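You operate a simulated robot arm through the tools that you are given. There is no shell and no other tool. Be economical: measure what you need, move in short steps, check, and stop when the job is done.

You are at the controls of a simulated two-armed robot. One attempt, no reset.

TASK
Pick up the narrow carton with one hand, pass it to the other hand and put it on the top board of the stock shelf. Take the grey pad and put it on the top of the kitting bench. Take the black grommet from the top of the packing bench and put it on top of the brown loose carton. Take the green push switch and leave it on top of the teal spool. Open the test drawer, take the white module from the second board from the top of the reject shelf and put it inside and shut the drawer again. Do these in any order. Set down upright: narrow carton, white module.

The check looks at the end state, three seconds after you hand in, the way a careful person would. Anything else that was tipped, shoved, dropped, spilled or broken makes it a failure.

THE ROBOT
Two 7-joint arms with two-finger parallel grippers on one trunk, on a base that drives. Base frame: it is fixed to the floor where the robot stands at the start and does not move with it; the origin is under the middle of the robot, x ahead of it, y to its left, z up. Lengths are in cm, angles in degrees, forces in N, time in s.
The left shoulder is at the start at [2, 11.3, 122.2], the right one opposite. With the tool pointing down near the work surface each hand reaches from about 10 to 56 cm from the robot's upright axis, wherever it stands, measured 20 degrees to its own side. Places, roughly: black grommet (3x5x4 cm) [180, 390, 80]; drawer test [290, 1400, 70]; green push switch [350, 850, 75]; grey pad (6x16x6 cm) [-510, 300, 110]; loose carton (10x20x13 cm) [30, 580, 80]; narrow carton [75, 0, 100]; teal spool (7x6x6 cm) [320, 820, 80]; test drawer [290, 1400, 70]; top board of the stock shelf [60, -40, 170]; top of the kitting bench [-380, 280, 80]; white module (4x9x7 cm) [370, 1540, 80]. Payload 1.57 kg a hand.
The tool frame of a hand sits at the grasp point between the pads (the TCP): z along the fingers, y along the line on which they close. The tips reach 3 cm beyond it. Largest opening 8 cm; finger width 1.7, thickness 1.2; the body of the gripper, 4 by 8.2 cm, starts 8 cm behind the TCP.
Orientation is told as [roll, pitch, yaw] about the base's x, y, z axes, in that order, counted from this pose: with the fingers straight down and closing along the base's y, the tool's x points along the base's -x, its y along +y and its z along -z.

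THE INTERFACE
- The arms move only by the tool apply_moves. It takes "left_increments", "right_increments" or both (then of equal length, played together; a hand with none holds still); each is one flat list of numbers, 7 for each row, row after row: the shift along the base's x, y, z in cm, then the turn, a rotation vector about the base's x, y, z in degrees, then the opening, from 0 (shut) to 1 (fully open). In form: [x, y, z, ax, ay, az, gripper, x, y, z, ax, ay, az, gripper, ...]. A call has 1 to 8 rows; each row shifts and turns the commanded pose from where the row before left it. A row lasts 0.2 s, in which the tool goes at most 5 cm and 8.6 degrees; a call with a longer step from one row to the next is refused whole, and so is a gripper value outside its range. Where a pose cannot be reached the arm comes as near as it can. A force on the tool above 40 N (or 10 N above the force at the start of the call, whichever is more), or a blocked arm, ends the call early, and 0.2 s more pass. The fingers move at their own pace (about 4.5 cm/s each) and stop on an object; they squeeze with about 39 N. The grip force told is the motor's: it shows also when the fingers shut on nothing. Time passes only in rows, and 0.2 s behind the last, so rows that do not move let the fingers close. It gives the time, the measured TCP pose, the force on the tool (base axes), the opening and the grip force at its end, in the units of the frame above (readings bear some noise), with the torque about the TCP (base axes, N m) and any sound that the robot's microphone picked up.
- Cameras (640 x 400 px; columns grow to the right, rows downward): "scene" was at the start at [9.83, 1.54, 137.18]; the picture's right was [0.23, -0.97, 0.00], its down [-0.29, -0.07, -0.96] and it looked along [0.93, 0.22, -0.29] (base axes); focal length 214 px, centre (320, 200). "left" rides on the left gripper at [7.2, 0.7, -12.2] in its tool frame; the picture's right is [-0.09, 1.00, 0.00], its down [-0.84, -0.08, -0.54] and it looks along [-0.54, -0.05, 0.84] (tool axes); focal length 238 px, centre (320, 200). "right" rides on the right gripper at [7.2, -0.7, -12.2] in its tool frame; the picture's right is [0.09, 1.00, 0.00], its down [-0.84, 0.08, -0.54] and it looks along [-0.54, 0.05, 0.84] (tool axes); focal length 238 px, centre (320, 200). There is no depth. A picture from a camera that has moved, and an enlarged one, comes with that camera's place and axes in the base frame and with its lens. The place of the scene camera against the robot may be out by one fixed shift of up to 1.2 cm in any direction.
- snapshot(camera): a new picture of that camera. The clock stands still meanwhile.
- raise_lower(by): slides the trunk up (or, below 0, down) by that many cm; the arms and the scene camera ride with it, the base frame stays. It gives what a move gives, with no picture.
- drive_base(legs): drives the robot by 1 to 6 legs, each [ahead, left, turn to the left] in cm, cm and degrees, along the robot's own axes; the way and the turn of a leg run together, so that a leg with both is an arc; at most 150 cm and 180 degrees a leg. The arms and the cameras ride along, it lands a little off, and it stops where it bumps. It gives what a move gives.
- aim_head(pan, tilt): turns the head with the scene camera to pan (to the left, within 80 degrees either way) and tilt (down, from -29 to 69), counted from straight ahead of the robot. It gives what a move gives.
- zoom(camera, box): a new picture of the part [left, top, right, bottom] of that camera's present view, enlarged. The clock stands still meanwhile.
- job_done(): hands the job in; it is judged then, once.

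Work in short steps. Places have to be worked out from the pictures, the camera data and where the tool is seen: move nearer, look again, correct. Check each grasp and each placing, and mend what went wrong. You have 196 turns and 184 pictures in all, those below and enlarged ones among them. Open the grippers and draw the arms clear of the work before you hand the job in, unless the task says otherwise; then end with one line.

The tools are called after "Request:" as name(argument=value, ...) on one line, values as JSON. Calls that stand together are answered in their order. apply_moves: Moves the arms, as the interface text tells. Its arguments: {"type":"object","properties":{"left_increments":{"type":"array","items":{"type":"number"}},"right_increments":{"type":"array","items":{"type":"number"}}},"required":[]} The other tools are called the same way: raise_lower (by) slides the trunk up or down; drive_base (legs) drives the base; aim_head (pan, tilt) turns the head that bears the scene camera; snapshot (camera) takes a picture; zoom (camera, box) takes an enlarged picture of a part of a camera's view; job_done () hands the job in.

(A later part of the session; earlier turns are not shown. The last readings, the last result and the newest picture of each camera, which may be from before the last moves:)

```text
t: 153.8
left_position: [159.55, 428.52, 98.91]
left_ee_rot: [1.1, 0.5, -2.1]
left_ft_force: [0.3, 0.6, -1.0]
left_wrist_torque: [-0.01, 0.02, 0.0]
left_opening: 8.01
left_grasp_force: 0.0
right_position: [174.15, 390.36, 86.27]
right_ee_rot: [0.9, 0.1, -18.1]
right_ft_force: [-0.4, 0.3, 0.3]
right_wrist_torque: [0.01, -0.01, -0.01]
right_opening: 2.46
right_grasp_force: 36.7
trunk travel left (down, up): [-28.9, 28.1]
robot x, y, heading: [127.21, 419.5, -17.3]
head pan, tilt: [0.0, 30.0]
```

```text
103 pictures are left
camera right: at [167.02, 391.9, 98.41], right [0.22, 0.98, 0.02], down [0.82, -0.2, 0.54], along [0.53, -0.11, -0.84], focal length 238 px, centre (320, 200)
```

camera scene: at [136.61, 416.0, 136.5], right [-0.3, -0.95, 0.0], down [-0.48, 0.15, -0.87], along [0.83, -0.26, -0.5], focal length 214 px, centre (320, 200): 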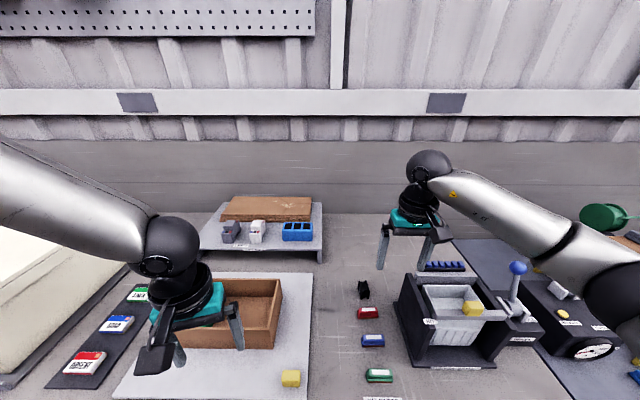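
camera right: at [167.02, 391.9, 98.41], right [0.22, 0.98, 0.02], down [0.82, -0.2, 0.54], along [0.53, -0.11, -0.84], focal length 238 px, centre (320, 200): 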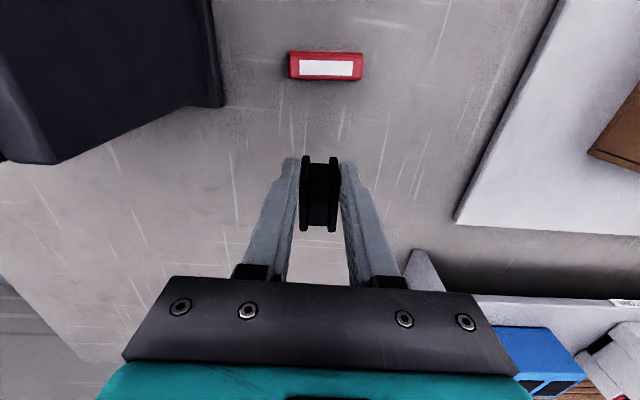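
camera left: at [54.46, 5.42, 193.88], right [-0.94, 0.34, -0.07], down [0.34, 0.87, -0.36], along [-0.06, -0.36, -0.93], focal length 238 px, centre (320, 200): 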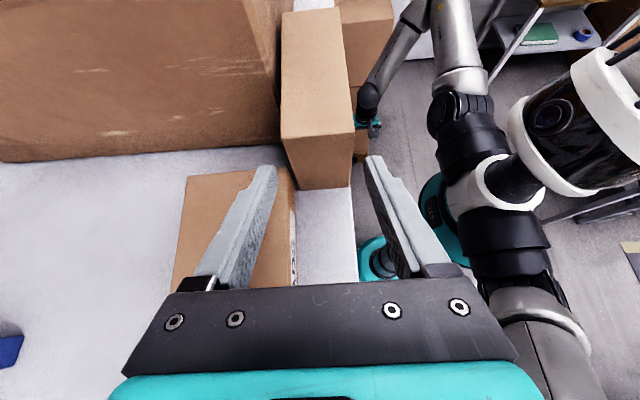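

Grommet held. Raise, retract over the items and back out; then turn toward the table with the loose carton and look.

Request:
apply_moves(right_increments=[0, 0, 4.5, 0, 0, 0, 0, 0, 0, 4.5, 0, 0, 0, 0, 0, 0, 4.5, 0, 0, 0, 0, 0, 0, 4.5, 0, 0, 0, 0, -3.5, 1, 2, 0, 0, 0, 0, -3.5, 1, 2, 0, 0, 0, 0, -3.5, 1, 0, 0, 0, 0, 0, -3.5, 1, 0, 0, 0, 0, 0])

Request:
drive_base(legs=[[-35, 0, 0], [0, 0, 120]])

Request:
aim_head(pan=0, tilt=20)

Request:
snapshot(camera="scene")

```text
t: 155.6
left_position: [159.61, 428.35, 99.17]
left_ee_rot: [1.1, 0.5, -2.1]
left_ft_force: [-0.6, 0.0, 0.1]
left_wrist_torque: [0.0, 0.02, 0.0]
left_opening: 8.01
left_grasp_force: 0.1
right_position: [160.29, 394.2, 108.37]
right_ee_rot: [1.0, 0.0, -18.3]
right_ft_force: [-0.6, -0.4, -0.2]
right_wrist_torque: [0.02, 0.02, -0.01]
right_opening: 2.47
right_grasp_force: 36.4
trunk travel left (down, up): [-28.9, 28.1]
robot x, y, heading: [127.25, 419.08, -17.2]
head pan, tilt: [0.0, 30.0]
```

```text
t: 162.9
left_position: [69.13, 453.51, 99.03]
left_ee_rot: [1.1, 0.5, 118.7]
left_ft_force: [-0.5, 0.8, -0.2]
left_wrist_torque: [-0.01, 0.01, 0.03]
left_opening: 7.99
left_grasp_force: 0.1
right_position: [98.14, 471.69, 108.39]
right_ee_rot: [0.9, 0.1, 102.8]
right_ft_force: [-0.3, -0.3, 0.4]
right_wrist_torque: [0.0, 0.03, -0.04]
right_opening: 2.48
right_grasp_force: 36.3
trunk travel left (down, up): [-28.9, 28.1]
robot x, y, heading: [93.18, 429.95, 103.4]
head pan, tilt: [0.0, 30.0]
```

```text
t: 163.7
left_position: [69.11, 453.51, 99.13]
left_ee_rot: [1.1, 0.5, 118.7]
left_ft_force: [-0.5, -0.1, 0.6]
left_wrist_torque: [0.02, 0.01, -0.01]
left_opening: 8.01
left_grasp_force: 0.1
right_position: [98.07, 471.62, 108.31]
right_ee_rot: [1.0, 0.2, 102.7]
right_ft_force: [0.2, 1.2, 0.3]
right_wrist_torque: [-0.02, -0.01, -0.02]
right_opening: 2.48
right_grasp_force: 36.5
trunk travel left (down, up): [-28.9, 28.1]
robot x, y, heading: [93.51, 429.93, 103.4]
head pan, tilt: [0.0, 20.0]
```

```text
102 pictures are left
camera scene: at [90.59, 439.56, 138.11], right [0.97, 0.23, 0.0], down [0.08, -0.33, -0.94], along [-0.22, 0.91, -0.34], focal length 214 px, centre (320, 200)
```

scene: 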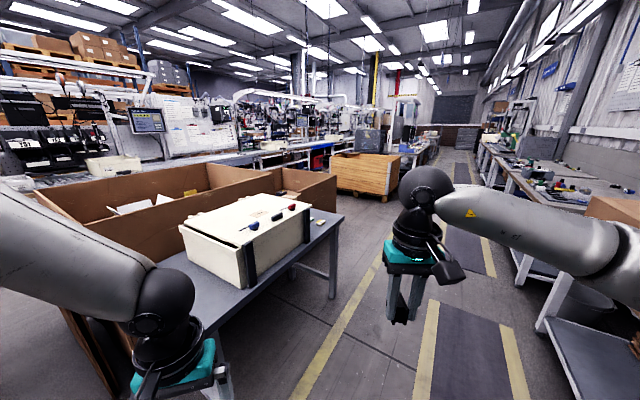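

Request:
zoom(camera="scene", box=[160, 160, 380, 300])

```text
2.86 times, centred on (270, 230) of scene
camera zoom: at [90.59, 439.56, 138.11], right [0.97, 0.23, 0.0], down [0.08, -0.33, -0.94], along [-0.22, 0.91, -0.34], focal length 613 px, centre (463, 114)
```

zoom: 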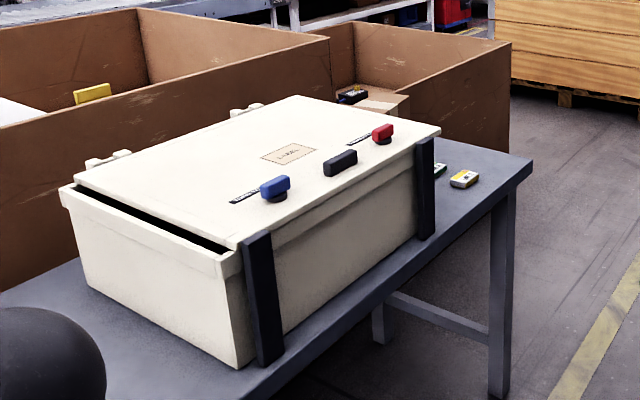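

The loose carton sits behind the cream box, near the far end of the table (≈(37,575)). Drive up the aisle past it and look back from the far end.

Request:
drive_base(legs=[[0, 0, -30.3], [120, 0, 0], [75, 0, 0], [0, 0, 130]])

Request:
aim_head(pan=0, tilt=27)

Request:
snapshot(camera="scene")

```text
t: 180.1
left_position: [125.77, 589.73, 99.04]
left_ee_rot: [1.0, 0.5, -142.9]
left_ft_force: [-0.2, -0.6, 0.7]
left_wrist_torque: [0.01, 0.0, 0.04]
left_opening: 8.03
left_grasp_force: 0.0
right_position: [103.59, 615.57, 108.48]
right_ee_rot: [1.0, 0.2, -158.9]
right_ft_force: [0.3, -0.2, -0.6]
right_wrist_torque: [-0.03, -0.04, -0.01]
right_opening: 2.45
right_grasp_force: 36.4
trunk travel left (down, up): [-28.9, 28.1]
robot x, y, heading: [145.52, 616.8, -158.0]
head pan, tilt: [0.0, 20.0]
```

```text
t: 180.8
left_position: [125.79, 589.66, 99.11]
left_ee_rot: [1.1, 0.5, -142.8]
left_ft_force: [-0.2, 0.1, 0.6]
left_wrist_torque: [-0.02, 0.0, 0.0]
left_opening: 7.98
left_grasp_force: 0.0
right_position: [103.57, 615.66, 108.28]
right_ee_rot: [0.9, 0.2, -158.8]
right_ft_force: [0.3, -0.6, -0.5]
right_wrist_torque: [0.04, 0.03, -0.01]
right_opening: 2.46
right_grasp_force: 36.5
trunk travel left (down, up): [-28.9, 28.1]
robot x, y, heading: [145.73, 617.1, -158.0]
head pan, tilt: [0.0, 27.0]
```

```text
100 pictures are left
camera scene: at [135.65, 612.49, 136.99], right [-0.37, 0.93, 0.0], down [0.42, 0.17, -0.89], along [-0.83, -0.33, -0.45], focal length 214 px, centre (320, 200)
```

scene: 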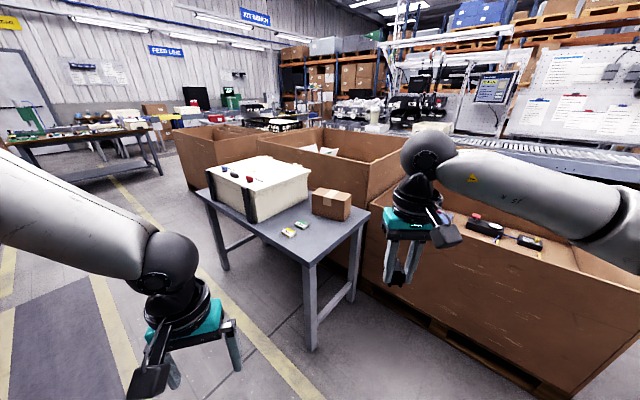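

Loose carton seen at the far end of the table (~(37,578)). Move to the end of the table facing back along it.

Request:
drive_base(legs=[[0, 0, 51.1], [0, -78, 0], [12, 0, 0]])

Request:
snapshot(camera="scene")

Request:
snapshot(camera="right")

```text
t: 188.1
left_position: [75.62, 596.9, 99.03]
left_ee_rot: [1.1, 0.6, -93.0]
left_ft_force: [-0.8, -0.6, 0.8]
left_wrist_torque: [0.0, 0.03, -0.01]
left_opening: 7.99
left_grasp_force: 0.0
right_position: [41.48, 596.82, 108.27]
right_ee_rot: [0.9, 0.2, -109.1]
right_ft_force: [-0.7, -1.0, -0.3]
right_wrist_torque: [0.01, -0.03, 0.0]
right_opening: 2.49
right_grasp_force: 36.6
trunk travel left (down, up): [-28.9, 28.1]
robot x, y, heading: [66.73, 629.92, -108.2]
head pan, tilt: [0.0, 27.0]
```

```text
99 pictures are left
camera scene: at [63.9, 619.2, 136.97], right [-0.95, 0.31, 0.0], down [0.14, 0.43, -0.89], along [-0.28, -0.85, -0.46], focal length 214 px, centre (320, 200)
```

scene: 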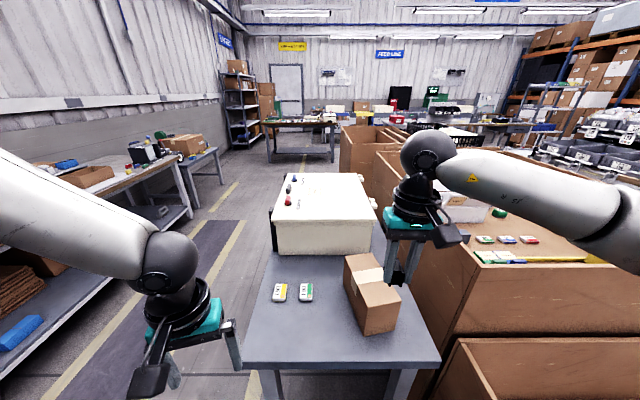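

```text
98 pictures are left
camera right: at [42.89, 603.93, 120.45], right [0.97, -0.24, 0.02], down [-0.21, -0.81, 0.54], along [-0.11, -0.53, -0.84], focal length 238 px, centre (320, 200)
```

right: 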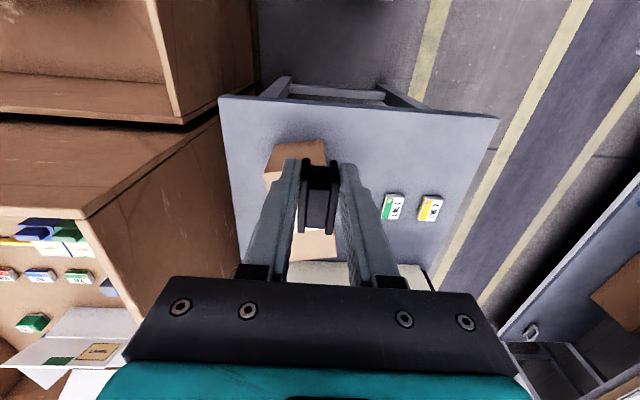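

Request:
zoom(camera="right", box=[220, 100, 400, 280])

Request:
zoom(camera="scene", box=[320, 230, 440, 350])

```text
2.22 times, centred on (310, 190) of right
camera zoom: at [42.89, 603.93, 120.45], right [0.97, -0.24, 0.02], down [-0.21, -0.81, 0.54], along [-0.11, -0.53, -0.84], focal length 530 px, centre (342, 222)
```

zoom: 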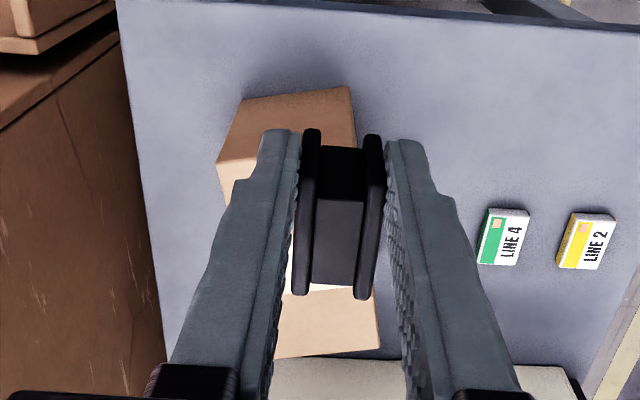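

```text
3.33 times, centred on (380, 290) of scene
camera zoom: at [63.9, 619.2, 136.97], right [-0.95, 0.31, 0.0], down [0.14, 0.43, -0.89], along [-0.28, -0.85, -0.46], focal length 715 px, centre (120, -100)
```

zoom: 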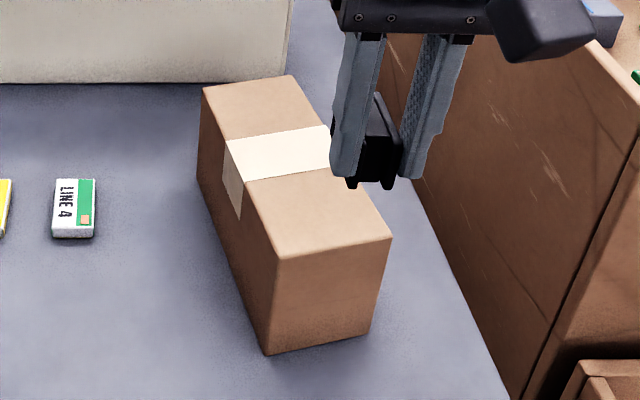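

Carton top centre ≈(36,582.5), top z≈91. Drive 6 cm closer and move the grommet over it.

Request:
drive_base(legs=[[6, 0, 0]])

Request:
apply_moves(right_increments=[-1.1, -2.2, -2.5, 0, 0, 0, 0, -1.1, -2.2, -2.5, 0, 0, 0, 0, -1.1, -2.2, -2.5, 0, 0, 0, 0])

Request:
zoom(camera="scene", box=[300, 230, 460, 390])

Request:
snapshot(camera="right")

```text
t: 189.0
left_position: [73.65, 591.2, 98.97]
left_ee_rot: [1.1, 0.7, -92.9]
left_ft_force: [-0.3, -0.6, -0.2]
left_wrist_torque: [0.05, -0.04, 0.0]
left_opening: 7.98
left_grasp_force: 0.0
right_position: [39.62, 591.04, 108.33]
right_ee_rot: [0.9, 0.2, -109.0]
right_ft_force: [-0.2, -1.0, -1.0]
right_wrist_torque: [0.05, 0.04, -0.02]
right_opening: 2.44
right_grasp_force: 36.2
trunk travel left (down, up): [-28.9, 28.1]
robot x, y, heading: [65.55, 623.85, -108.3]
head pan, tilt: [0.0, 27.0]
```

```text
t: 189.8
left_position: [73.76, 591.35, 99.01]
left_ee_rot: [1.1, 0.4, -92.9]
left_ft_force: [-0.3, -1.1, -0.1]
left_wrist_torque: [0.01, 0.01, 0.05]
left_opening: 7.98
left_grasp_force: 0.0
right_position: [36.25, 584.29, 100.71]
right_ee_rot: [1.0, 0.1, -108.9]
right_ft_force: [0.3, 0.1, 0.0]
right_wrist_torque: [0.0, 0.01, -0.02]
right_opening: 2.45
right_grasp_force: 37.0
trunk travel left (down, up): [-28.9, 28.1]
robot x, y, heading: [65.35, 624.02, -108.1]
head pan, tilt: [0.0, 27.0]
```

```text
2.50 times, centred on (380, 310) of scene
camera zoom: at [62.03, 613.5, 136.98], right [-0.95, 0.31, 0.0], down [0.14, 0.43, -0.89], along [-0.28, -0.85, -0.45], focal length 536 px, centre (170, -75)
```

zoom: 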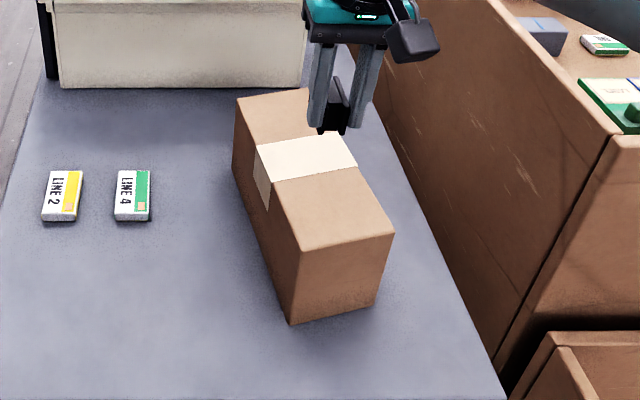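

```text
94 pictures are left
camera right: at [37.73, 591.51, 112.85], right [0.97, -0.24, 0.02], down [-0.21, -0.81, 0.54], along [-0.11, -0.53, -0.84], focal length 238 px, centre (320, 200)
```

right: 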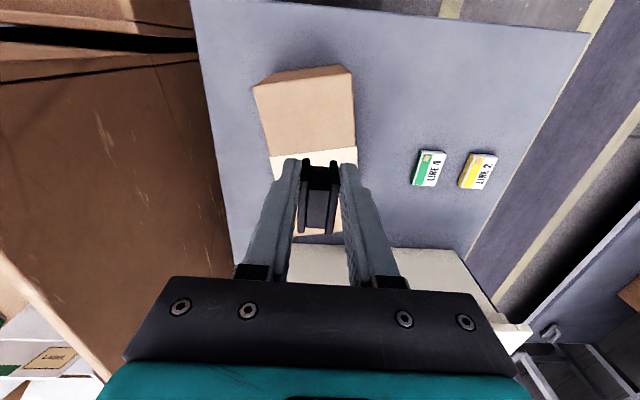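

Directly above the tape centre nearly. Descend to contact.

Request:
apply_moves(right_increments=[-0.4, -0.8, -2.5, 0, 0, 0, 0, 0, 0, -2, 0, 0, 0, 0, 0, 0, -0.5, 0, 0, 0, 0, 0, 0, -0.4, 0, 0, 0, 0, 0, 0, -0.3, 0, 0, 0, 0])

Request:
zoom(camera="scene", box=[320, 220, 420, 320])

```text
t: 191.0
left_position: [73.75, 591.32, 99.0]
left_ee_rot: [1.1, 0.5, -92.9]
left_ft_force: [-0.1, -0.2, 0.5]
left_wrist_torque: [0.04, 0.0, 0.02]
left_opening: 8.0
left_grasp_force: 0.1
right_position: [35.9, 583.58, 95.19]
right_ee_rot: [1.0, 0.1, -109.0]
right_ft_force: [-0.3, 0.0, 0.2]
right_wrist_torque: [0.0, 0.01, 0.03]
right_opening: 2.45
right_grasp_force: 36.2
trunk travel left (down, up): [-28.9, 28.1]
robot x, y, heading: [65.62, 623.71, -108.1]
head pan, tilt: [0.0, 27.0]
```

```text
4.00 times, centred on (370, 270) of scene
camera zoom: at [62.04, 613.55, 136.98], right [-0.95, 0.31, 0.0], down [0.14, 0.43, -0.89], along [-0.28, -0.85, -0.45], focal length 858 px, centre (120, -80)
```

zoom: 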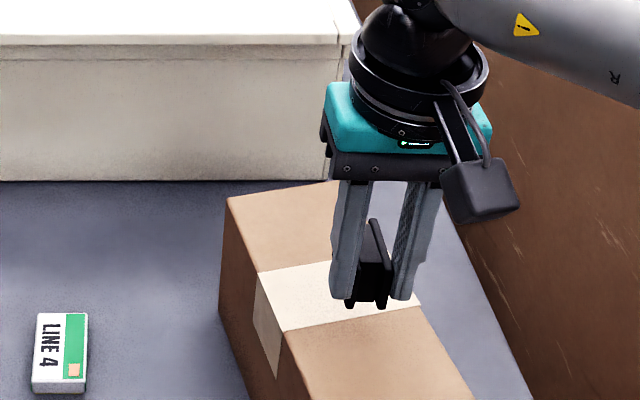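

Request:
apply_moves(right_increments=[0.2, 0, -0.3, 0, 0, 0, 0, 0.2, 0, -0.3, 0, 0, 0, 0, 0, 0, -0.3, 0, 0, 0, 0, 0, 0, -0.2, 0, 0, 0, 0, 0, 0, 0, 0, 0, 0, 0])

```text
t: 192.2
left_position: [73.79, 591.33, 99.06]
left_ee_rot: [1.1, 0.5, -92.8]
left_ft_force: [0.4, 0.4, -0.3]
left_wrist_torque: [0.01, 0.03, -0.03]
left_opening: 8.01
left_grasp_force: 0.0
right_position: [36.32, 583.64, 94.03]
right_ee_rot: [1.1, 0.0, -109.0]
right_ft_force: [0.6, 0.0, -0.1]
right_wrist_torque: [0.01, -0.01, 0.01]
right_opening: 2.47
right_grasp_force: 36.3
trunk travel left (down, up): [-28.9, 28.1]
robot x, y, heading: [65.34, 624.08, -108.2]
head pan, tilt: [0.0, 27.0]
```

Still no contact; continue in small steps.

Request:
apply_moves(right_increments=[0, 0, -0.3, 0, 0, 0, 0, 0, 0, -0.2, 0, 0, 0, 0, 0, 0, -0.2, 0, 0, 0, 0, 0, 0, -0.2, 0, 0, 0, 0, 0, 0, 0, 0, 0, 0, 0])

Request:
zoom(camera="scene", box=[340, 230, 420, 310])

```text
t: 193.4
left_position: [73.76, 591.22, 99.02]
left_ee_rot: [1.1, 0.4, -92.9]
left_ft_force: [0.3, 0.3, -0.7]
left_wrist_torque: [-0.01, -0.01, -0.01]
left_opening: 7.98
left_grasp_force: 0.1
right_position: [36.28, 583.78, 93.03]
right_ee_rot: [1.0, 0.1, -109.0]
right_ft_force: [0.3, 0.2, 0.1]
right_wrist_torque: [0.04, 0.01, 0.03]
right_opening: 2.48
right_grasp_force: 36.7
trunk travel left (down, up): [-28.9, 28.1]
robot x, y, heading: [64.98, 623.98, -108.2]
head pan, tilt: [0.0, 27.0]
```

```text
5.00 times, centred on (380, 270) of scene
camera zoom: at [62.04, 613.55, 136.98], right [-0.95, 0.31, 0.0], down [0.14, 0.43, -0.89], along [-0.28, -0.85, -0.45], focal length 1072 px, centre (20, -150)
```

zoom: 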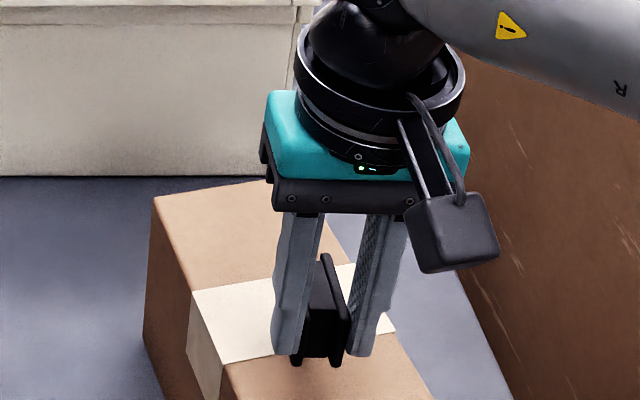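

Request:
apply_moves(right_increments=[0, 0, -0.2, 0, 0, 0, 0, 0, 0, -0.2, 0, 0, 0, 0, 0, 0, -0.2, 0, 0, 0, 0, 0, 0, -0.2, 0, 0, 0, 0, 0, 0, -0.2, 0, 0, 0, 0, 0, 0, -0.2, 0, 0, 0, 0, 0, 0, -0.2, 0, 0, 0, 0, 0, 0, 0, 0, 0, 0, 0])

Request:
zoom(camera="scene", box=[340, 230, 420, 310])

```text
t: 195.2
left_position: [73.7, 591.38, 99.14]
left_ee_rot: [1.1, 0.5, -93.0]
left_ft_force: [0.0, 0.1, 0.0]
left_wrist_torque: [-0.02, 0.01, -0.01]
left_opening: 7.97
left_grasp_force: 0.1
right_position: [36.15, 583.7, 91.78]
right_ee_rot: [1.0, 0.1, -109.0]
right_ft_force: [-0.1, 0.0, -0.7]
right_wrist_torque: [-0.01, 0.01, -0.01]
right_opening: 2.47
right_grasp_force: 36.5
trunk travel left (down, up): [-28.9, 28.1]
robot x, y, heading: [65.27, 623.78, -108.3]
head pan, tilt: [0.0, 27.0]
```

```text
5.00 times, centred on (380, 270) of scene
camera zoom: at [62.04, 613.55, 136.98], right [-0.95, 0.31, 0.0], down [0.14, 0.43, -0.89], along [-0.28, -0.85, -0.45], focal length 1072 px, centre (20, -150)
```

zoom: 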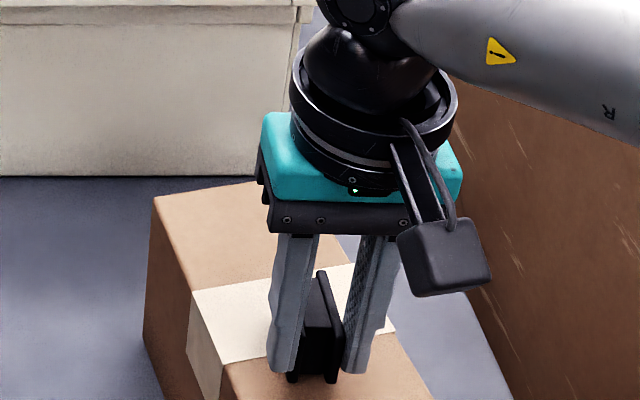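

Request:
apply_moves(right_increments=[0, 0, -0.2, 0, 0, 0, 0, 0, 0, -0.2, 0, 0, 0, 0, 0, 0, -0.2, 0, 0, 0, 0, 0, 0, -0.2, 0, 0, 0, 0, 0, 0, -0.2, 0, 0, 0, 0, 0, 0, -0.2, 0, 0, 0, 0, 0, 0, 0, 0, 0, 0, 0])

```text
t: 196.6
left_position: [73.7, 591.47, 99.16]
left_ee_rot: [1.1, 0.4, -93.0]
left_ft_force: [0.0, 0.9, 0.1]
left_wrist_torque: [-0.03, 0.01, 0.0]
left_opening: 7.98
left_grasp_force: 0.0
right_position: [36.24, 583.68, 91.28]
right_ee_rot: [1.2, -0.3, -108.9]
right_ft_force: [2.1, 10.7, 15.6]
right_wrist_torque: [0.36, 0.09, -0.11]
right_opening: 2.46
right_grasp_force: 36.3
trunk travel left (down, up): [-28.9, 28.1]
robot x, y, heading: [65.47, 623.57, -108.4]
head pan, tilt: [0.0, 27.0]
stopped in row 6 (right hand): the force on the tool passed its limit at 42 N (the readings are from after the stop); the commanded pose is now the measured one
```

Contact. Open, raise and check.

Request:
apply_moves(right_increments=[0, 0, 0.2, 0, 0, 0, 0, 0, 0, 0, 0, 0, 0, 0.6, 0, 0, 0, 0, 0, 0, 0.6, 0, 0, 0, 0, 0, 0, 0.6, 0, 0, 3, 0, 0, 0, 0.6, 0, 0, 4, 0, 0, 0, 0.6, 0, 0, 4, 0, 0, 0, 1, 0.5, 3, 2, 0, 0, 0, 1])

Request:
zoom(camera="scene", box=[300, 220, 460, 340])

```text
t: 198.4
left_position: [73.72, 591.41, 99.09]
left_ee_rot: [1.0, 0.5, -93.0]
left_ft_force: [-0.7, -0.9, 0.1]
left_wrist_torque: [0.01, -0.01, 0.04]
left_opening: 8.01
left_grasp_force: 0.0
right_position: [36.81, 586.68, 104.27]
right_ee_rot: [1.2, -0.3, -109.1]
right_ft_force: [-0.3, -1.3, -0.9]
right_wrist_torque: [-0.03, 0.02, -0.02]
right_opening: 7.99
right_grasp_force: 0.0
trunk travel left (down, up): [-28.9, 28.1]
robot x, y, heading: [65.55, 623.75, -108.3]
head pan, tilt: [0.0, 27.0]
```

```text
3.33 times, centred on (380, 280) of scene
camera zoom: at [62.02, 613.64, 136.99], right [-0.95, 0.31, 0.0], down [0.14, 0.43, -0.89], along [-0.28, -0.85, -0.45], focal length 715 px, centre (120, -67)
```

zoom: 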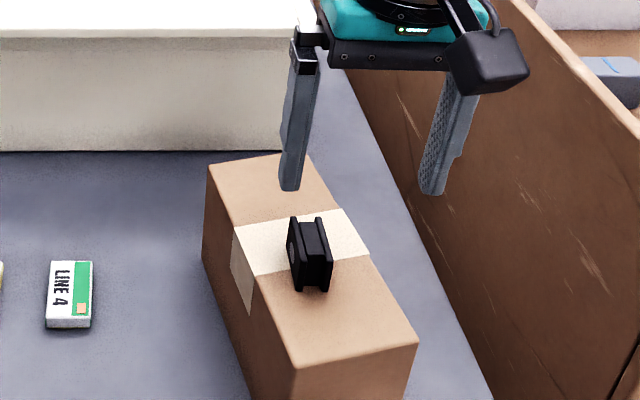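

Grommet is on the carton. Back out to the aisle and drive on toward e≈800.

Request:
drive_base(legs=[[-15, 0, 0], [0, 86, 0], [0, 0, -178.5], [120, 0, 0], [50, 0, 0]])

Request:
aim_head(pan=-15, tilt=15)

Request:
snapshot(camera="scene")

```text
t: 219.6
left_position: [188.92, 808.08, 99.1]
left_ee_rot: [1.1, 0.4, 89.7]
left_ft_force: [0.2, -0.1, -0.1]
left_wrist_torque: [0.0, 0.01, 0.0]
left_opening: 8.02
left_grasp_force: 0.0
right_position: [225.64, 814.48, 104.17]
right_ee_rot: [1.2, -0.3, 73.6]
right_ft_force: [0.1, 0.5, 0.1]
right_wrist_torque: [-0.01, -0.01, 0.01]
right_opening: 8.0
right_grasp_force: 0.0
trunk travel left (down, up): [-28.9, 28.1]
robot x, y, heading: [198.65, 775.47, 74.2]
head pan, tilt: [0.0, 27.0]
```

```text
t: 220.3
left_position: [188.82, 808.06, 99.02]
left_ee_rot: [1.1, 0.6, 89.7]
left_ft_force: [-0.4, 0.4, -0.3]
left_wrist_torque: [-0.02, 0.0, 0.01]
left_opening: 8.01
left_grasp_force: 0.0
right_position: [225.69, 814.48, 104.17]
right_ee_rot: [1.3, -0.3, 73.6]
right_ft_force: [-0.3, -0.6, -1.6]
right_wrist_torque: [0.05, 0.02, 0.0]
right_opening: 7.99
right_grasp_force: 0.1
trunk travel left (down, up): [-28.9, 28.1]
robot x, y, heading: [198.6, 775.79, 74.4]
head pan, tilt: [-15.0, 15.0]
```

```text
89 pictures are left
camera scene: at [203.42, 784.29, 138.92], right [0.86, -0.51, 0.0], down [-0.13, -0.22, -0.97], along [0.49, 0.83, -0.26], focal length 214 px, centre (320, 200)
```

scene: 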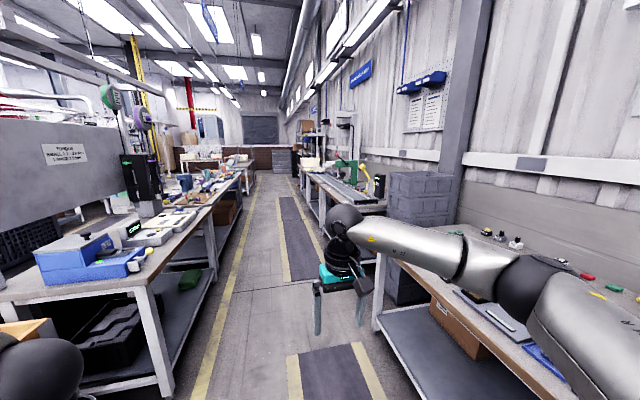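

The target bench is on the right. Drive 65 ahead and face it.

Request:
drive_base(legs=[[68, 0, 0], [0, 0, -91.3]])

Request:
aim_head(pan=0, tilt=22)

Request:
snapshot(camera="scene")

```text
t: 228.0
left_position: [249.27, 851.43, 99.03]
left_ee_rot: [1.0, 0.5, -1.4]
left_ft_force: [-0.1, -0.2, 0.1]
left_wrist_torque: [0.0, -0.01, 0.0]
left_opening: 8.0
left_grasp_force: 0.1
right_position: [254.97, 814.77, 104.14]
right_ee_rot: [1.2, -0.2, -17.3]
right_ft_force: [-0.6, 0.8, 0.2]
right_wrist_torque: [0.01, 0.01, -0.01]
right_opening: 8.02
right_grasp_force: 0.1
trunk travel left (down, up): [-28.9, 28.1]
robot x, y, heading: [216.97, 842.61, -16.5]
head pan, tilt: [-15.0, 15.0]
```

```text
t: 228.8
left_position: [249.05, 851.47, 99.02]
left_ee_rot: [1.1, 0.5, -1.3]
left_ft_force: [-0.9, 0.5, -0.2]
left_wrist_torque: [0.02, 0.0, 0.02]
left_opening: 8.01
left_grasp_force: 0.1
right_position: [254.98, 814.55, 104.23]
right_ee_rot: [1.3, -0.3, -17.5]
right_ft_force: [-0.6, 0.6, 0.8]
right_wrist_torque: [0.0, 0.0, 0.03]
right_opening: 8.0
right_grasp_force: 0.1
trunk travel left (down, up): [-28.9, 28.1]
robot x, y, heading: [217.06, 842.43, -16.7]
head pan, tilt: [0.0, 22.0]
```

```text
88 pictures are left
camera scene: at [226.5, 838.72, 137.79], right [-0.29, -0.96, 0.0], down [-0.36, 0.11, -0.93], along [0.89, -0.26, -0.37], focal length 214 px, centre (320, 200)
```

scene: 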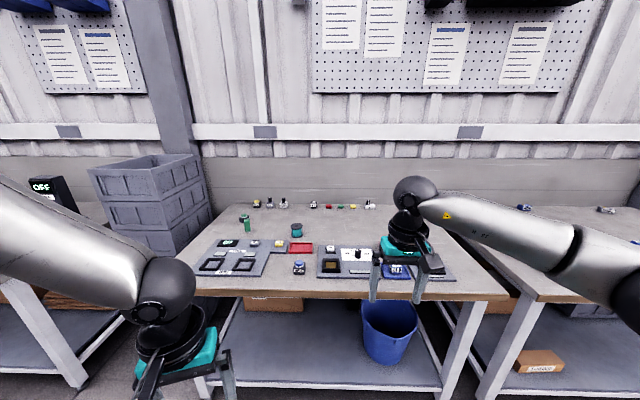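

Request:
zoom(camera="scene", box=[180, 180, 400, 300])

```text
2.91 times, centred on (290, 240) of scene
camera zoom: at [226.5, 838.72, 137.79], right [-0.29, -0.96, 0.0], down [-0.36, 0.11, -0.93], along [0.89, -0.26, -0.37], focal length 624 px, centre (407, 84)
```

zoom: 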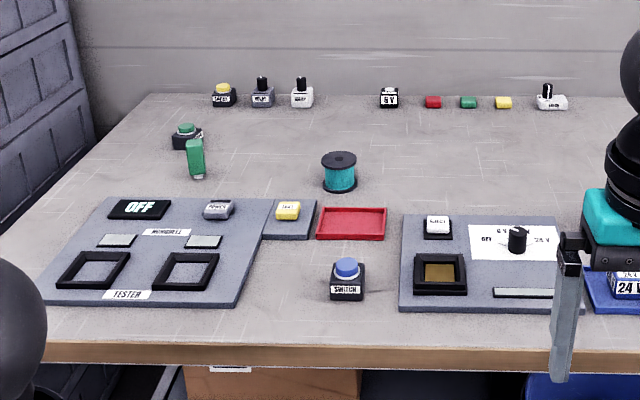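

Green switch ≈(355,851) lies ~57 cm deep on the bench – too far from the front. There's a pocket at the bench's left end before the crates; go look there.

Request:
drive_base(legs=[[0, 85, 0]])

Request:
aim_head(pan=-5, tilt=40)

Request:
snapshot(camera="scene")

```text
t: 233.3
left_position: [273.29, 934.84, 99.1]
left_ee_rot: [1.1, 0.6, -0.6]
left_ft_force: [1.0, 0.1, 0.1]
left_wrist_torque: [0.02, 0.01, 0.0]
left_opening: 8.01
left_grasp_force: 0.0
right_position: [279.29, 898.04, 104.23]
right_ee_rot: [1.3, -0.3, -16.9]
right_ft_force: [-0.6, 0.3, 0.1]
right_wrist_torque: [0.0, -0.05, 0.02]
right_opening: 8.02
right_grasp_force: 0.0
trunk travel left (down, up): [-28.9, 28.1]
robot x, y, heading: [241.02, 925.36, -16.1]
head pan, tilt: [0.0, 22.0]
```

```text
t: 234.2
left_position: [273.29, 934.68, 99.03]
left_ee_rot: [1.1, 0.5, -0.7]
left_ft_force: [-0.8, 0.1, 1.0]
left_wrist_torque: [0.03, -0.02, -0.02]
left_opening: 7.97
left_grasp_force: 0.1
right_position: [279.29, 898.04, 104.23]
right_ee_rot: [1.3, -0.4, -16.8]
right_ft_force: [0.1, 0.0, 0.5]
right_wrist_torque: [-0.03, 0.02, 0.02]
right_opening: 8.01
right_grasp_force: 0.2
trunk travel left (down, up): [-28.9, 28.1]
robot x, y, heading: [241.25, 925.29, -15.9]
head pan, tilt: [-5.0, 40.0]
```

```text
86 pictures are left
camera scene: at [249.76, 921.32, 134.98], right [-0.36, -0.93, 0.0], down [-0.6, 0.23, -0.77], along [0.72, -0.27, -0.64], focal length 214 px, centre (320, 200)
```

scene: 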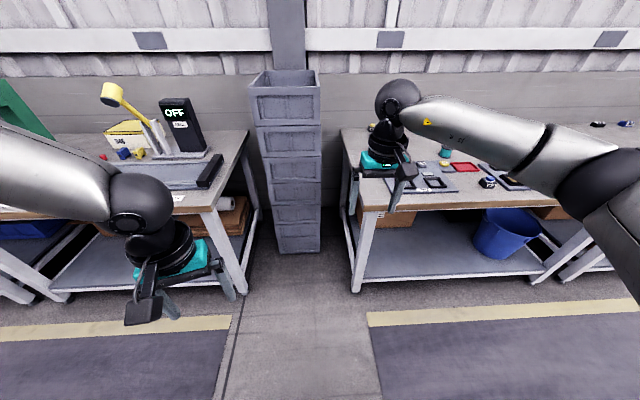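

The gap between benches is ~73 cm wide with crates at n≥72, so the base fits. Tuck the left hand outward, then drive into the pocket in steps.

Request:
apply_moves(left_increments=[-1.2, 3.5, 2, 0, 0, 0, 1, -1.2, 3.5, 2, 0, 0, 0, 1, -1.2, 3.5, 2, 0, 0, 0, 1, -1.2, 3.5, 2, 0, 0, 0, 1, -1.2, 3, 2, 0, 0, 0, 1, -1.2, 3, 2, 0, 0, 0, 1])

Request:
drive_base(legs=[[0, -2.5, -1], [55, 0, 0]])

Request:
aim_head(pan=-20, tilt=45)

Request:
snapshot(camera="scene")

```text
t: 235.6
left_position: [266.41, 954.81, 111.07]
left_ee_rot: [1.0, 0.5, -0.8]
left_ft_force: [-0.2, -1.2, -0.7]
left_wrist_torque: [-0.02, -0.01, -0.01]
left_opening: 8.03
left_grasp_force: 0.1
left hand out of reach, approached as far as the arm can: row 3
right_position: [279.29, 898.14, 104.32]
right_ee_rot: [1.1, -0.3, -16.8]
right_ft_force: [0.8, 0.4, 0.4]
right_wrist_torque: [0.0, 0.01, 0.0]
right_opening: 8.01
right_grasp_force: 0.1
trunk travel left (down, up): [-28.9, 28.1]
robot x, y, heading: [241.1, 924.92, -16.0]
head pan, tilt: [-5.0, 40.0]
```

```text
t: 239.2
left_position: [319.6, 936.21, 111.0]
left_ee_rot: [1.2, 0.5, -1.0]
left_ft_force: [0.4, -0.7, -0.1]
left_wrist_torque: [0.0, 0.0, -0.01]
left_opening: 7.99
left_grasp_force: 0.2
right_position: [332.14, 879.46, 104.21]
right_ee_rot: [1.2, -0.2, -17.1]
right_ft_force: [0.6, 0.6, -0.4]
right_wrist_torque: [-0.02, 0.02, -0.02]
right_opening: 7.99
right_grasp_force: 0.1
trunk travel left (down, up): [-28.9, 28.1]
robot x, y, heading: [293.77, 907.02, -16.3]
head pan, tilt: [-5.0, 40.0]
```

```text
t: 239.9
left_position: [319.5, 936.28, 110.95]
left_ee_rot: [1.1, 0.5, -1.0]
left_ft_force: [0.9, -0.3, 0.5]
left_wrist_torque: [0.01, 0.02, 0.01]
left_opening: 8.03
left_grasp_force: 0.0
right_position: [332.14, 879.41, 104.23]
right_ee_rot: [1.1, -0.3, -17.1]
right_ft_force: [-0.1, 0.4, -0.6]
right_wrist_torque: [0.04, -0.02, -0.01]
right_opening: 7.96
right_grasp_force: 0.1
trunk travel left (down, up): [-28.9, 28.1]
robot x, y, heading: [293.78, 907.04, -16.4]
head pan, tilt: [-20.0, 45.0]
```

```text
85 pictures are left
camera scene: at [301.17, 901.16, 134.25], right [-0.59, -0.81, 0.0], down [-0.57, 0.42, -0.71], along [0.57, -0.42, -0.71], focal length 214 px, centre (320, 200)
```

scene: 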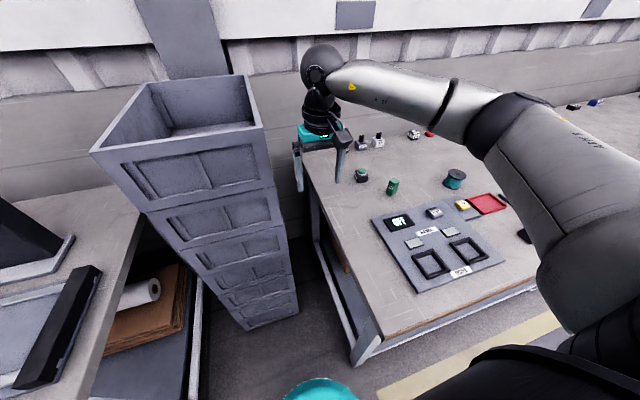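

Request:
drive_base(legs=[[24, 0, -0.5]])

Request:
snapshot(camera="right")

Request:
snapshot(camera="scene")

```text
t: 241.7
left_position: [342.71, 929.23, 111.05]
left_ee_rot: [1.0, 0.5, -1.3]
left_ft_force: [0.2, -0.1, 0.4]
left_wrist_torque: [-0.03, 0.02, -0.03]
left_opening: 7.98
left_grasp_force: 0.1
right_position: [354.77, 872.47, 104.21]
right_ee_rot: [1.1, -0.4, -17.6]
right_ft_force: [0.5, 1.1, -0.5]
right_wrist_torque: [0.03, 0.03, -0.04]
right_opening: 8.0
right_grasp_force: 0.0
trunk travel left (down, up): [-28.9, 28.1]
robot x, y, heading: [316.84, 900.16, -16.6]
head pan, tilt: [-20.0, 45.0]
```

```text
84 pictures are left
camera right: at [347.65, 873.83, 116.27], right [0.21, 0.98, 0.02], down [0.82, -0.19, 0.55], along [0.54, -0.1, -0.84], focal length 238 px, centre (320, 200)
```

right: 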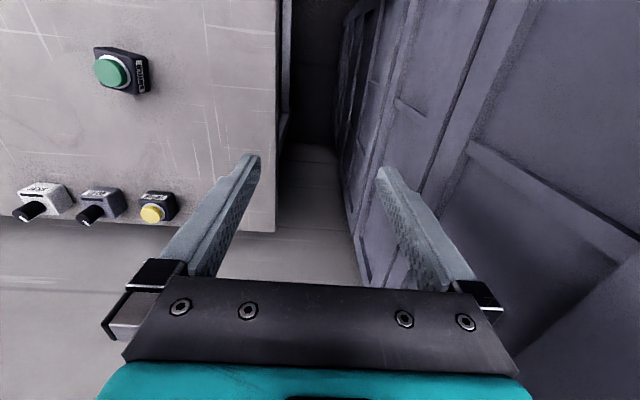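

```text
83 pictures are left
camera scene: at [324.15, 894.3, 134.24], right [-0.6, -0.8, 0.0], down [-0.57, 0.42, -0.71], along [0.57, -0.42, -0.71], focal length 214 px, centre (320, 200)
```

scene: 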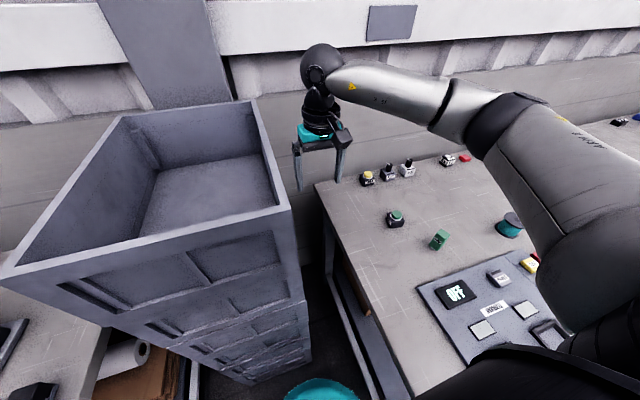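

Switch ≈(345.5,848). Lower the trunk 14 cm and move the right hand over it.

Request:
raise_lower(by=-14)

Request:
apply_moves(right_increments=[-1.55, -4.08, 1, 0, 0, 0, 1, -1.55, -4.08, 1, 0, 0, 0, 1, -1.55, -4.08, 0, 0, 0, 0, 1, -1.55, -4.08, 0, 0, 0, 0, 1, -1.55, -4.08, 0, 0, 0, 0, 1, -1.55, -4.08, 0, 0, 0, 0, 1])

Request:
snapshot(camera="right")

Request:
snapshot(camera="scene")

```text
t: 243.4
left_position: [342.56, 929.22, 97.08]
left_ee_rot: [1.1, 0.5, -1.4]
left_ft_force: [0.0, -0.4, 0.5]
left_wrist_torque: [-0.02, -0.02, 0.02]
left_opening: 7.98
left_grasp_force: 0.1
right_position: [354.82, 872.54, 90.19]
right_ee_rot: [1.1, -0.3, -17.4]
right_ft_force: [-0.2, -0.6, 0.0]
right_wrist_torque: [0.0, 0.03, 0.0]
right_opening: 8.0
right_grasp_force: 0.1
trunk travel left (down, up): [-14.9, 42.1]
robot x, y, heading: [316.95, 899.92, -16.8]
head pan, tilt: [-20.0, 45.0]
```

```text
t: 244.8
left_position: [342.67, 929.33, 97.01]
left_ee_rot: [1.1, 0.5, -1.4]
left_ft_force: [0.0, -0.7, 0.7]
left_wrist_torque: [-0.02, 0.01, 0.0]
left_opening: 7.99
left_grasp_force: 0.0
right_position: [345.29, 847.95, 92.12]
right_ee_rot: [1.2, -0.3, -17.4]
right_ft_force: [0.3, -0.1, -1.0]
right_wrist_torque: [0.01, -0.04, -0.01]
right_opening: 7.98
right_grasp_force: 0.1
trunk travel left (down, up): [-14.9, 42.1]
robot x, y, heading: [316.81, 899.67, -16.4]
head pan, tilt: [-20.0, 45.0]
```

```text
82 pictures are left
camera right: at [338.13, 849.31, 104.19], right [0.21, 0.98, 0.02], down [0.82, -0.19, 0.55], along [0.54, -0.1, -0.84], focal length 238 px, centre (320, 200)
```

right: 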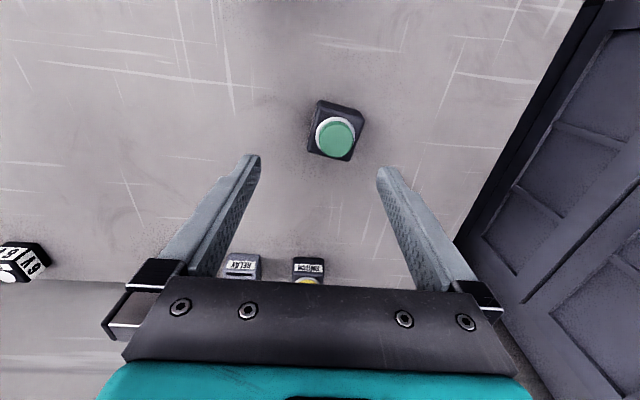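

```text
81 pictures are left
camera scene: at [324.06, 894.31, 120.25], right [-0.6, -0.8, 0.0], down [-0.57, 0.42, -0.71], along [0.57, -0.42, -0.71], focal length 214 px, centre (320, 200)
```

scene: 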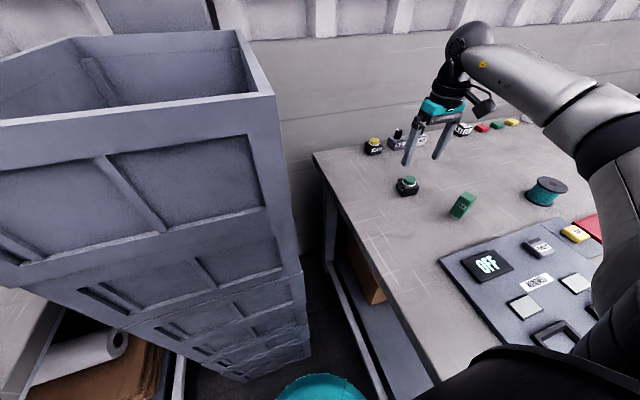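

Shift (+0.7,+1.8), yaw -12° to align with the base, and descend carefully.

Request:
apply_moves(right_increments=[0.35, 0.9, -2.5, 0, 0, -6, 1, 0.35, 0.9, -2.5, 0, 0, -6, 1, 0, 0, -2.5, 0, 0, 0, 1, 0, 0, -2.3, 0, 0, 0, 1, 0, 0, -1.5, 0, 0, 0, 1, 0, 0, -1, 0, 0, 0, 1])

Request:
zoom(camera="scene", box=[360, 100, 500, 220])

Request:
snapshot(camera="right")

```text
t: 245.9
left_position: [342.55, 929.51, 97.06]
left_ee_rot: [1.0, 0.3, -1.4]
left_ft_force: [0.8, -0.4, -0.1]
left_wrist_torque: [0.02, 0.0, -0.03]
left_opening: 7.99
left_grasp_force: 0.1
right_position: [346.01, 849.52, 83.03]
right_ee_rot: [1.3, -0.8, -29.9]
right_ft_force: [-10.0, 8.6, 17.8]
right_wrist_torque: [-0.32, 0.81, -0.61]
right_opening: 7.65
right_grasp_force: 0.0
trunk travel left (down, up): [-14.9, 42.1]
robot x, y, heading: [316.67, 900.42, -16.8]
head pan, tilt: [-20.0, 45.0]
stopped in row 5 (right hand): the force on the tool passed its limit at 49 N (the readings are from after the stop); the commanded pose is now the measured one
```

```text
3.33 times, centred on (430, 160) of scene
camera zoom: at [323.93, 894.47, 120.28], right [-0.6, -0.8, 0.0], down [-0.57, 0.42, -0.71], along [0.57, -0.42, -0.71], focal length 715 px, centre (-47, 333)
```

zoom: 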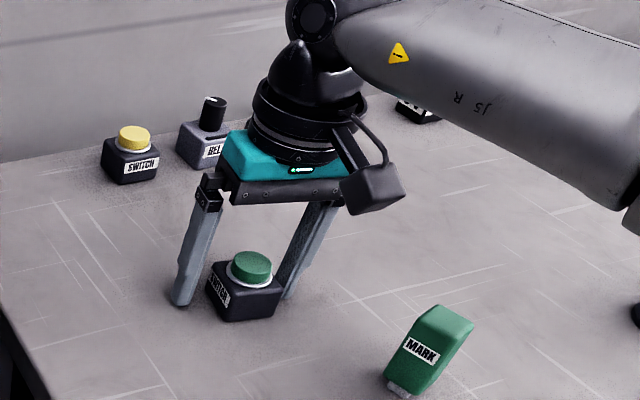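

```text
79 pictures are left
camera right: at [339.18, 852.57, 95.11], right [0.42, 0.91, 0.02], down [0.75, -0.36, 0.56], along [0.51, -0.22, -0.83], focal length 238 px, centre (320, 200)
```

right: 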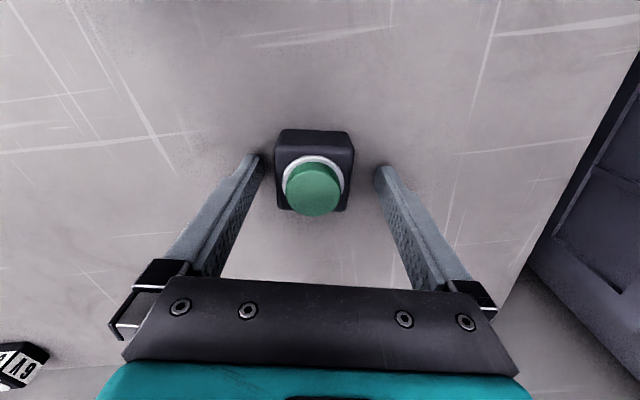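

The tips touched the bench (surface z≈80). Raise 0.5 and close on the switch base.

Request:
apply_moves(right_increments=[0, 0, 0.5, 0, 0, 0, 1, 0, 0, 0, 0, 0, 0, 0, 0, 0, 0, 0, 0, 0, 0, 0, 0, 0, 0, 0, 0, 0, 0, 0, 0, 0, 0, 0, 0, 0, 0, 3, 0, 0, 0, 0, 0, 0, 3, 0, 0, 0, 0])

Request:
snapshot(camera="right")

```text
t: 247.5
left_position: [342.54, 929.2, 96.95]
left_ee_rot: [1.0, 0.5, -1.5]
left_ft_force: [-0.4, 0.0, 0.5]
left_wrist_torque: [0.0, 0.01, 0.0]
left_opening: 8.01
left_grasp_force: 0.1
right_position: [346.21, 849.34, 89.19]
right_ee_rot: [1.3, -0.9, -29.7]
right_ft_force: [-0.1, -0.5, -1.0]
right_wrist_torque: [-0.03, -0.02, -0.01]
right_opening: 4.29
right_grasp_force: 39.0
trunk travel left (down, up): [-14.9, 42.1]
robot x, y, heading: [316.39, 900.07, -16.3]
head pan, tilt: [-20.0, 45.0]
```

```text
78 pictures are left
camera right: at [339.25, 852.38, 101.21], right [0.41, 0.91, 0.02], down [0.75, -0.35, 0.56], along [0.51, -0.22, -0.83], focal length 238 px, centre (320, 200)
```

right: 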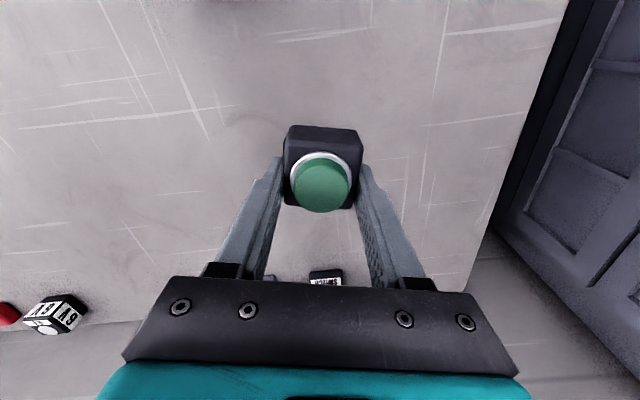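

Switch held. Raise, back out, strafe to the spool and turn 45° left so the same arm pose reaches over it; stop short to measure.

Request:
raise_lower(by=16)

Request:
drive_base(legs=[[-70, 0, 0], [0, -74, 0], [0, 0, 45], [9, -9, 0]])

Request:
snapshot(camera="right")

Request:
aim_head(pan=-45, tilt=32)

Request:
snapshot(camera="scene")

```text
t: 249.3
left_position: [342.68, 929.34, 112.85]
left_ee_rot: [1.1, 0.5, -1.4]
left_ft_force: [0.2, 0.2, 0.3]
left_wrist_torque: [0.0, -0.01, 0.01]
left_opening: 8.0
left_grasp_force: 0.1
right_position: [346.27, 849.41, 105.23]
right_ee_rot: [1.3, -1.0, -29.7]
right_ft_force: [-0.7, -0.2, -0.2]
right_wrist_torque: [0.02, 0.01, 0.02]
right_opening: 4.29
right_grasp_force: 38.8
trunk travel left (down, up): [-30.9, 26.1]
robot x, y, heading: [316.57, 899.96, -16.8]
head pan, tilt: [-20.0, 45.0]
```

```text
t: 259.7
left_position: [238.42, 884.25, 113.08]
left_ee_rot: [1.1, 0.5, 42.5]
left_ft_force: [0.8, 0.1, 0.3]
left_wrist_torque: [0.05, 0.01, 0.03]
left_opening: 8.01
left_grasp_force: 0.0
right_position: [296.31, 829.24, 105.15]
right_ee_rot: [1.3, -1.0, 14.2]
right_ft_force: [0.6, -1.2, -1.4]
right_wrist_torque: [0.02, -0.01, 0.02]
right_opening: 4.3
right_grasp_force: 38.9
trunk travel left (down, up): [-30.9, 26.1]
robot x, y, heading: [240.08, 845.24, 27.1]
head pan, tilt: [-20.0, 45.0]
```

```text
77 pictures are left
camera right: at [289.33, 826.55, 117.13], right [-0.33, 0.94, 0.02], down [0.79, 0.27, 0.56], along [0.52, 0.2, -0.83], focal length 238 px, centre (320, 200)
```

right: 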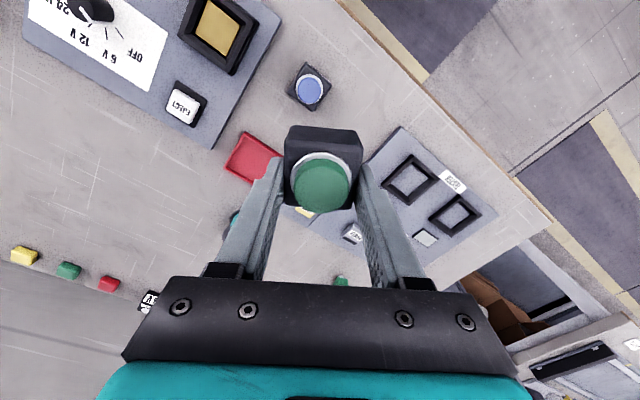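

```text
t: 260.6
left_position: [238.15, 884.37, 113.02]
left_ee_rot: [1.2, 0.5, 42.5]
left_ft_force: [0.0, -0.1, -0.5]
left_wrist_torque: [0.01, 0.0, 0.01]
left_opening: 8.0
left_grasp_force: 0.1
right_position: [296.22, 829.13, 105.19]
right_ee_rot: [1.3, -1.0, 14.2]
right_ft_force: [0.9, 0.0, -0.8]
right_wrist_torque: [0.0, 0.02, -0.02]
right_opening: 4.29
right_grasp_force: 39.3
trunk travel left (down, up): [-30.9, 26.1]
robot x, y, heading: [240.09, 845.68, 27.2]
head pan, tilt: [-45.0, 32.0]
```

```text
76 pictures are left
camera scene: at [249.11, 842.48, 138.19], right [-0.31, -0.95, 0.0], down [-0.51, 0.16, -0.85], along [0.81, -0.26, -0.53], focal length 214 px, centre (320, 200)
```

scene: 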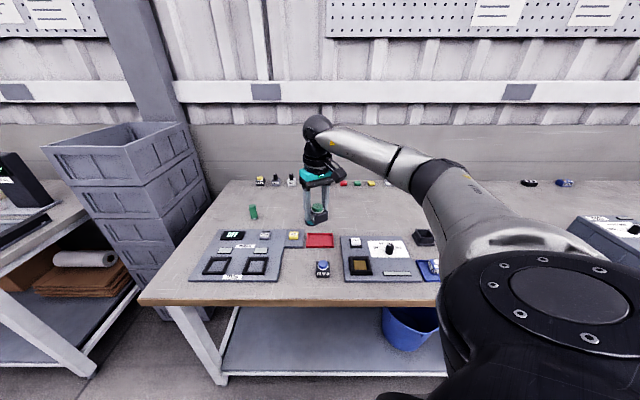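

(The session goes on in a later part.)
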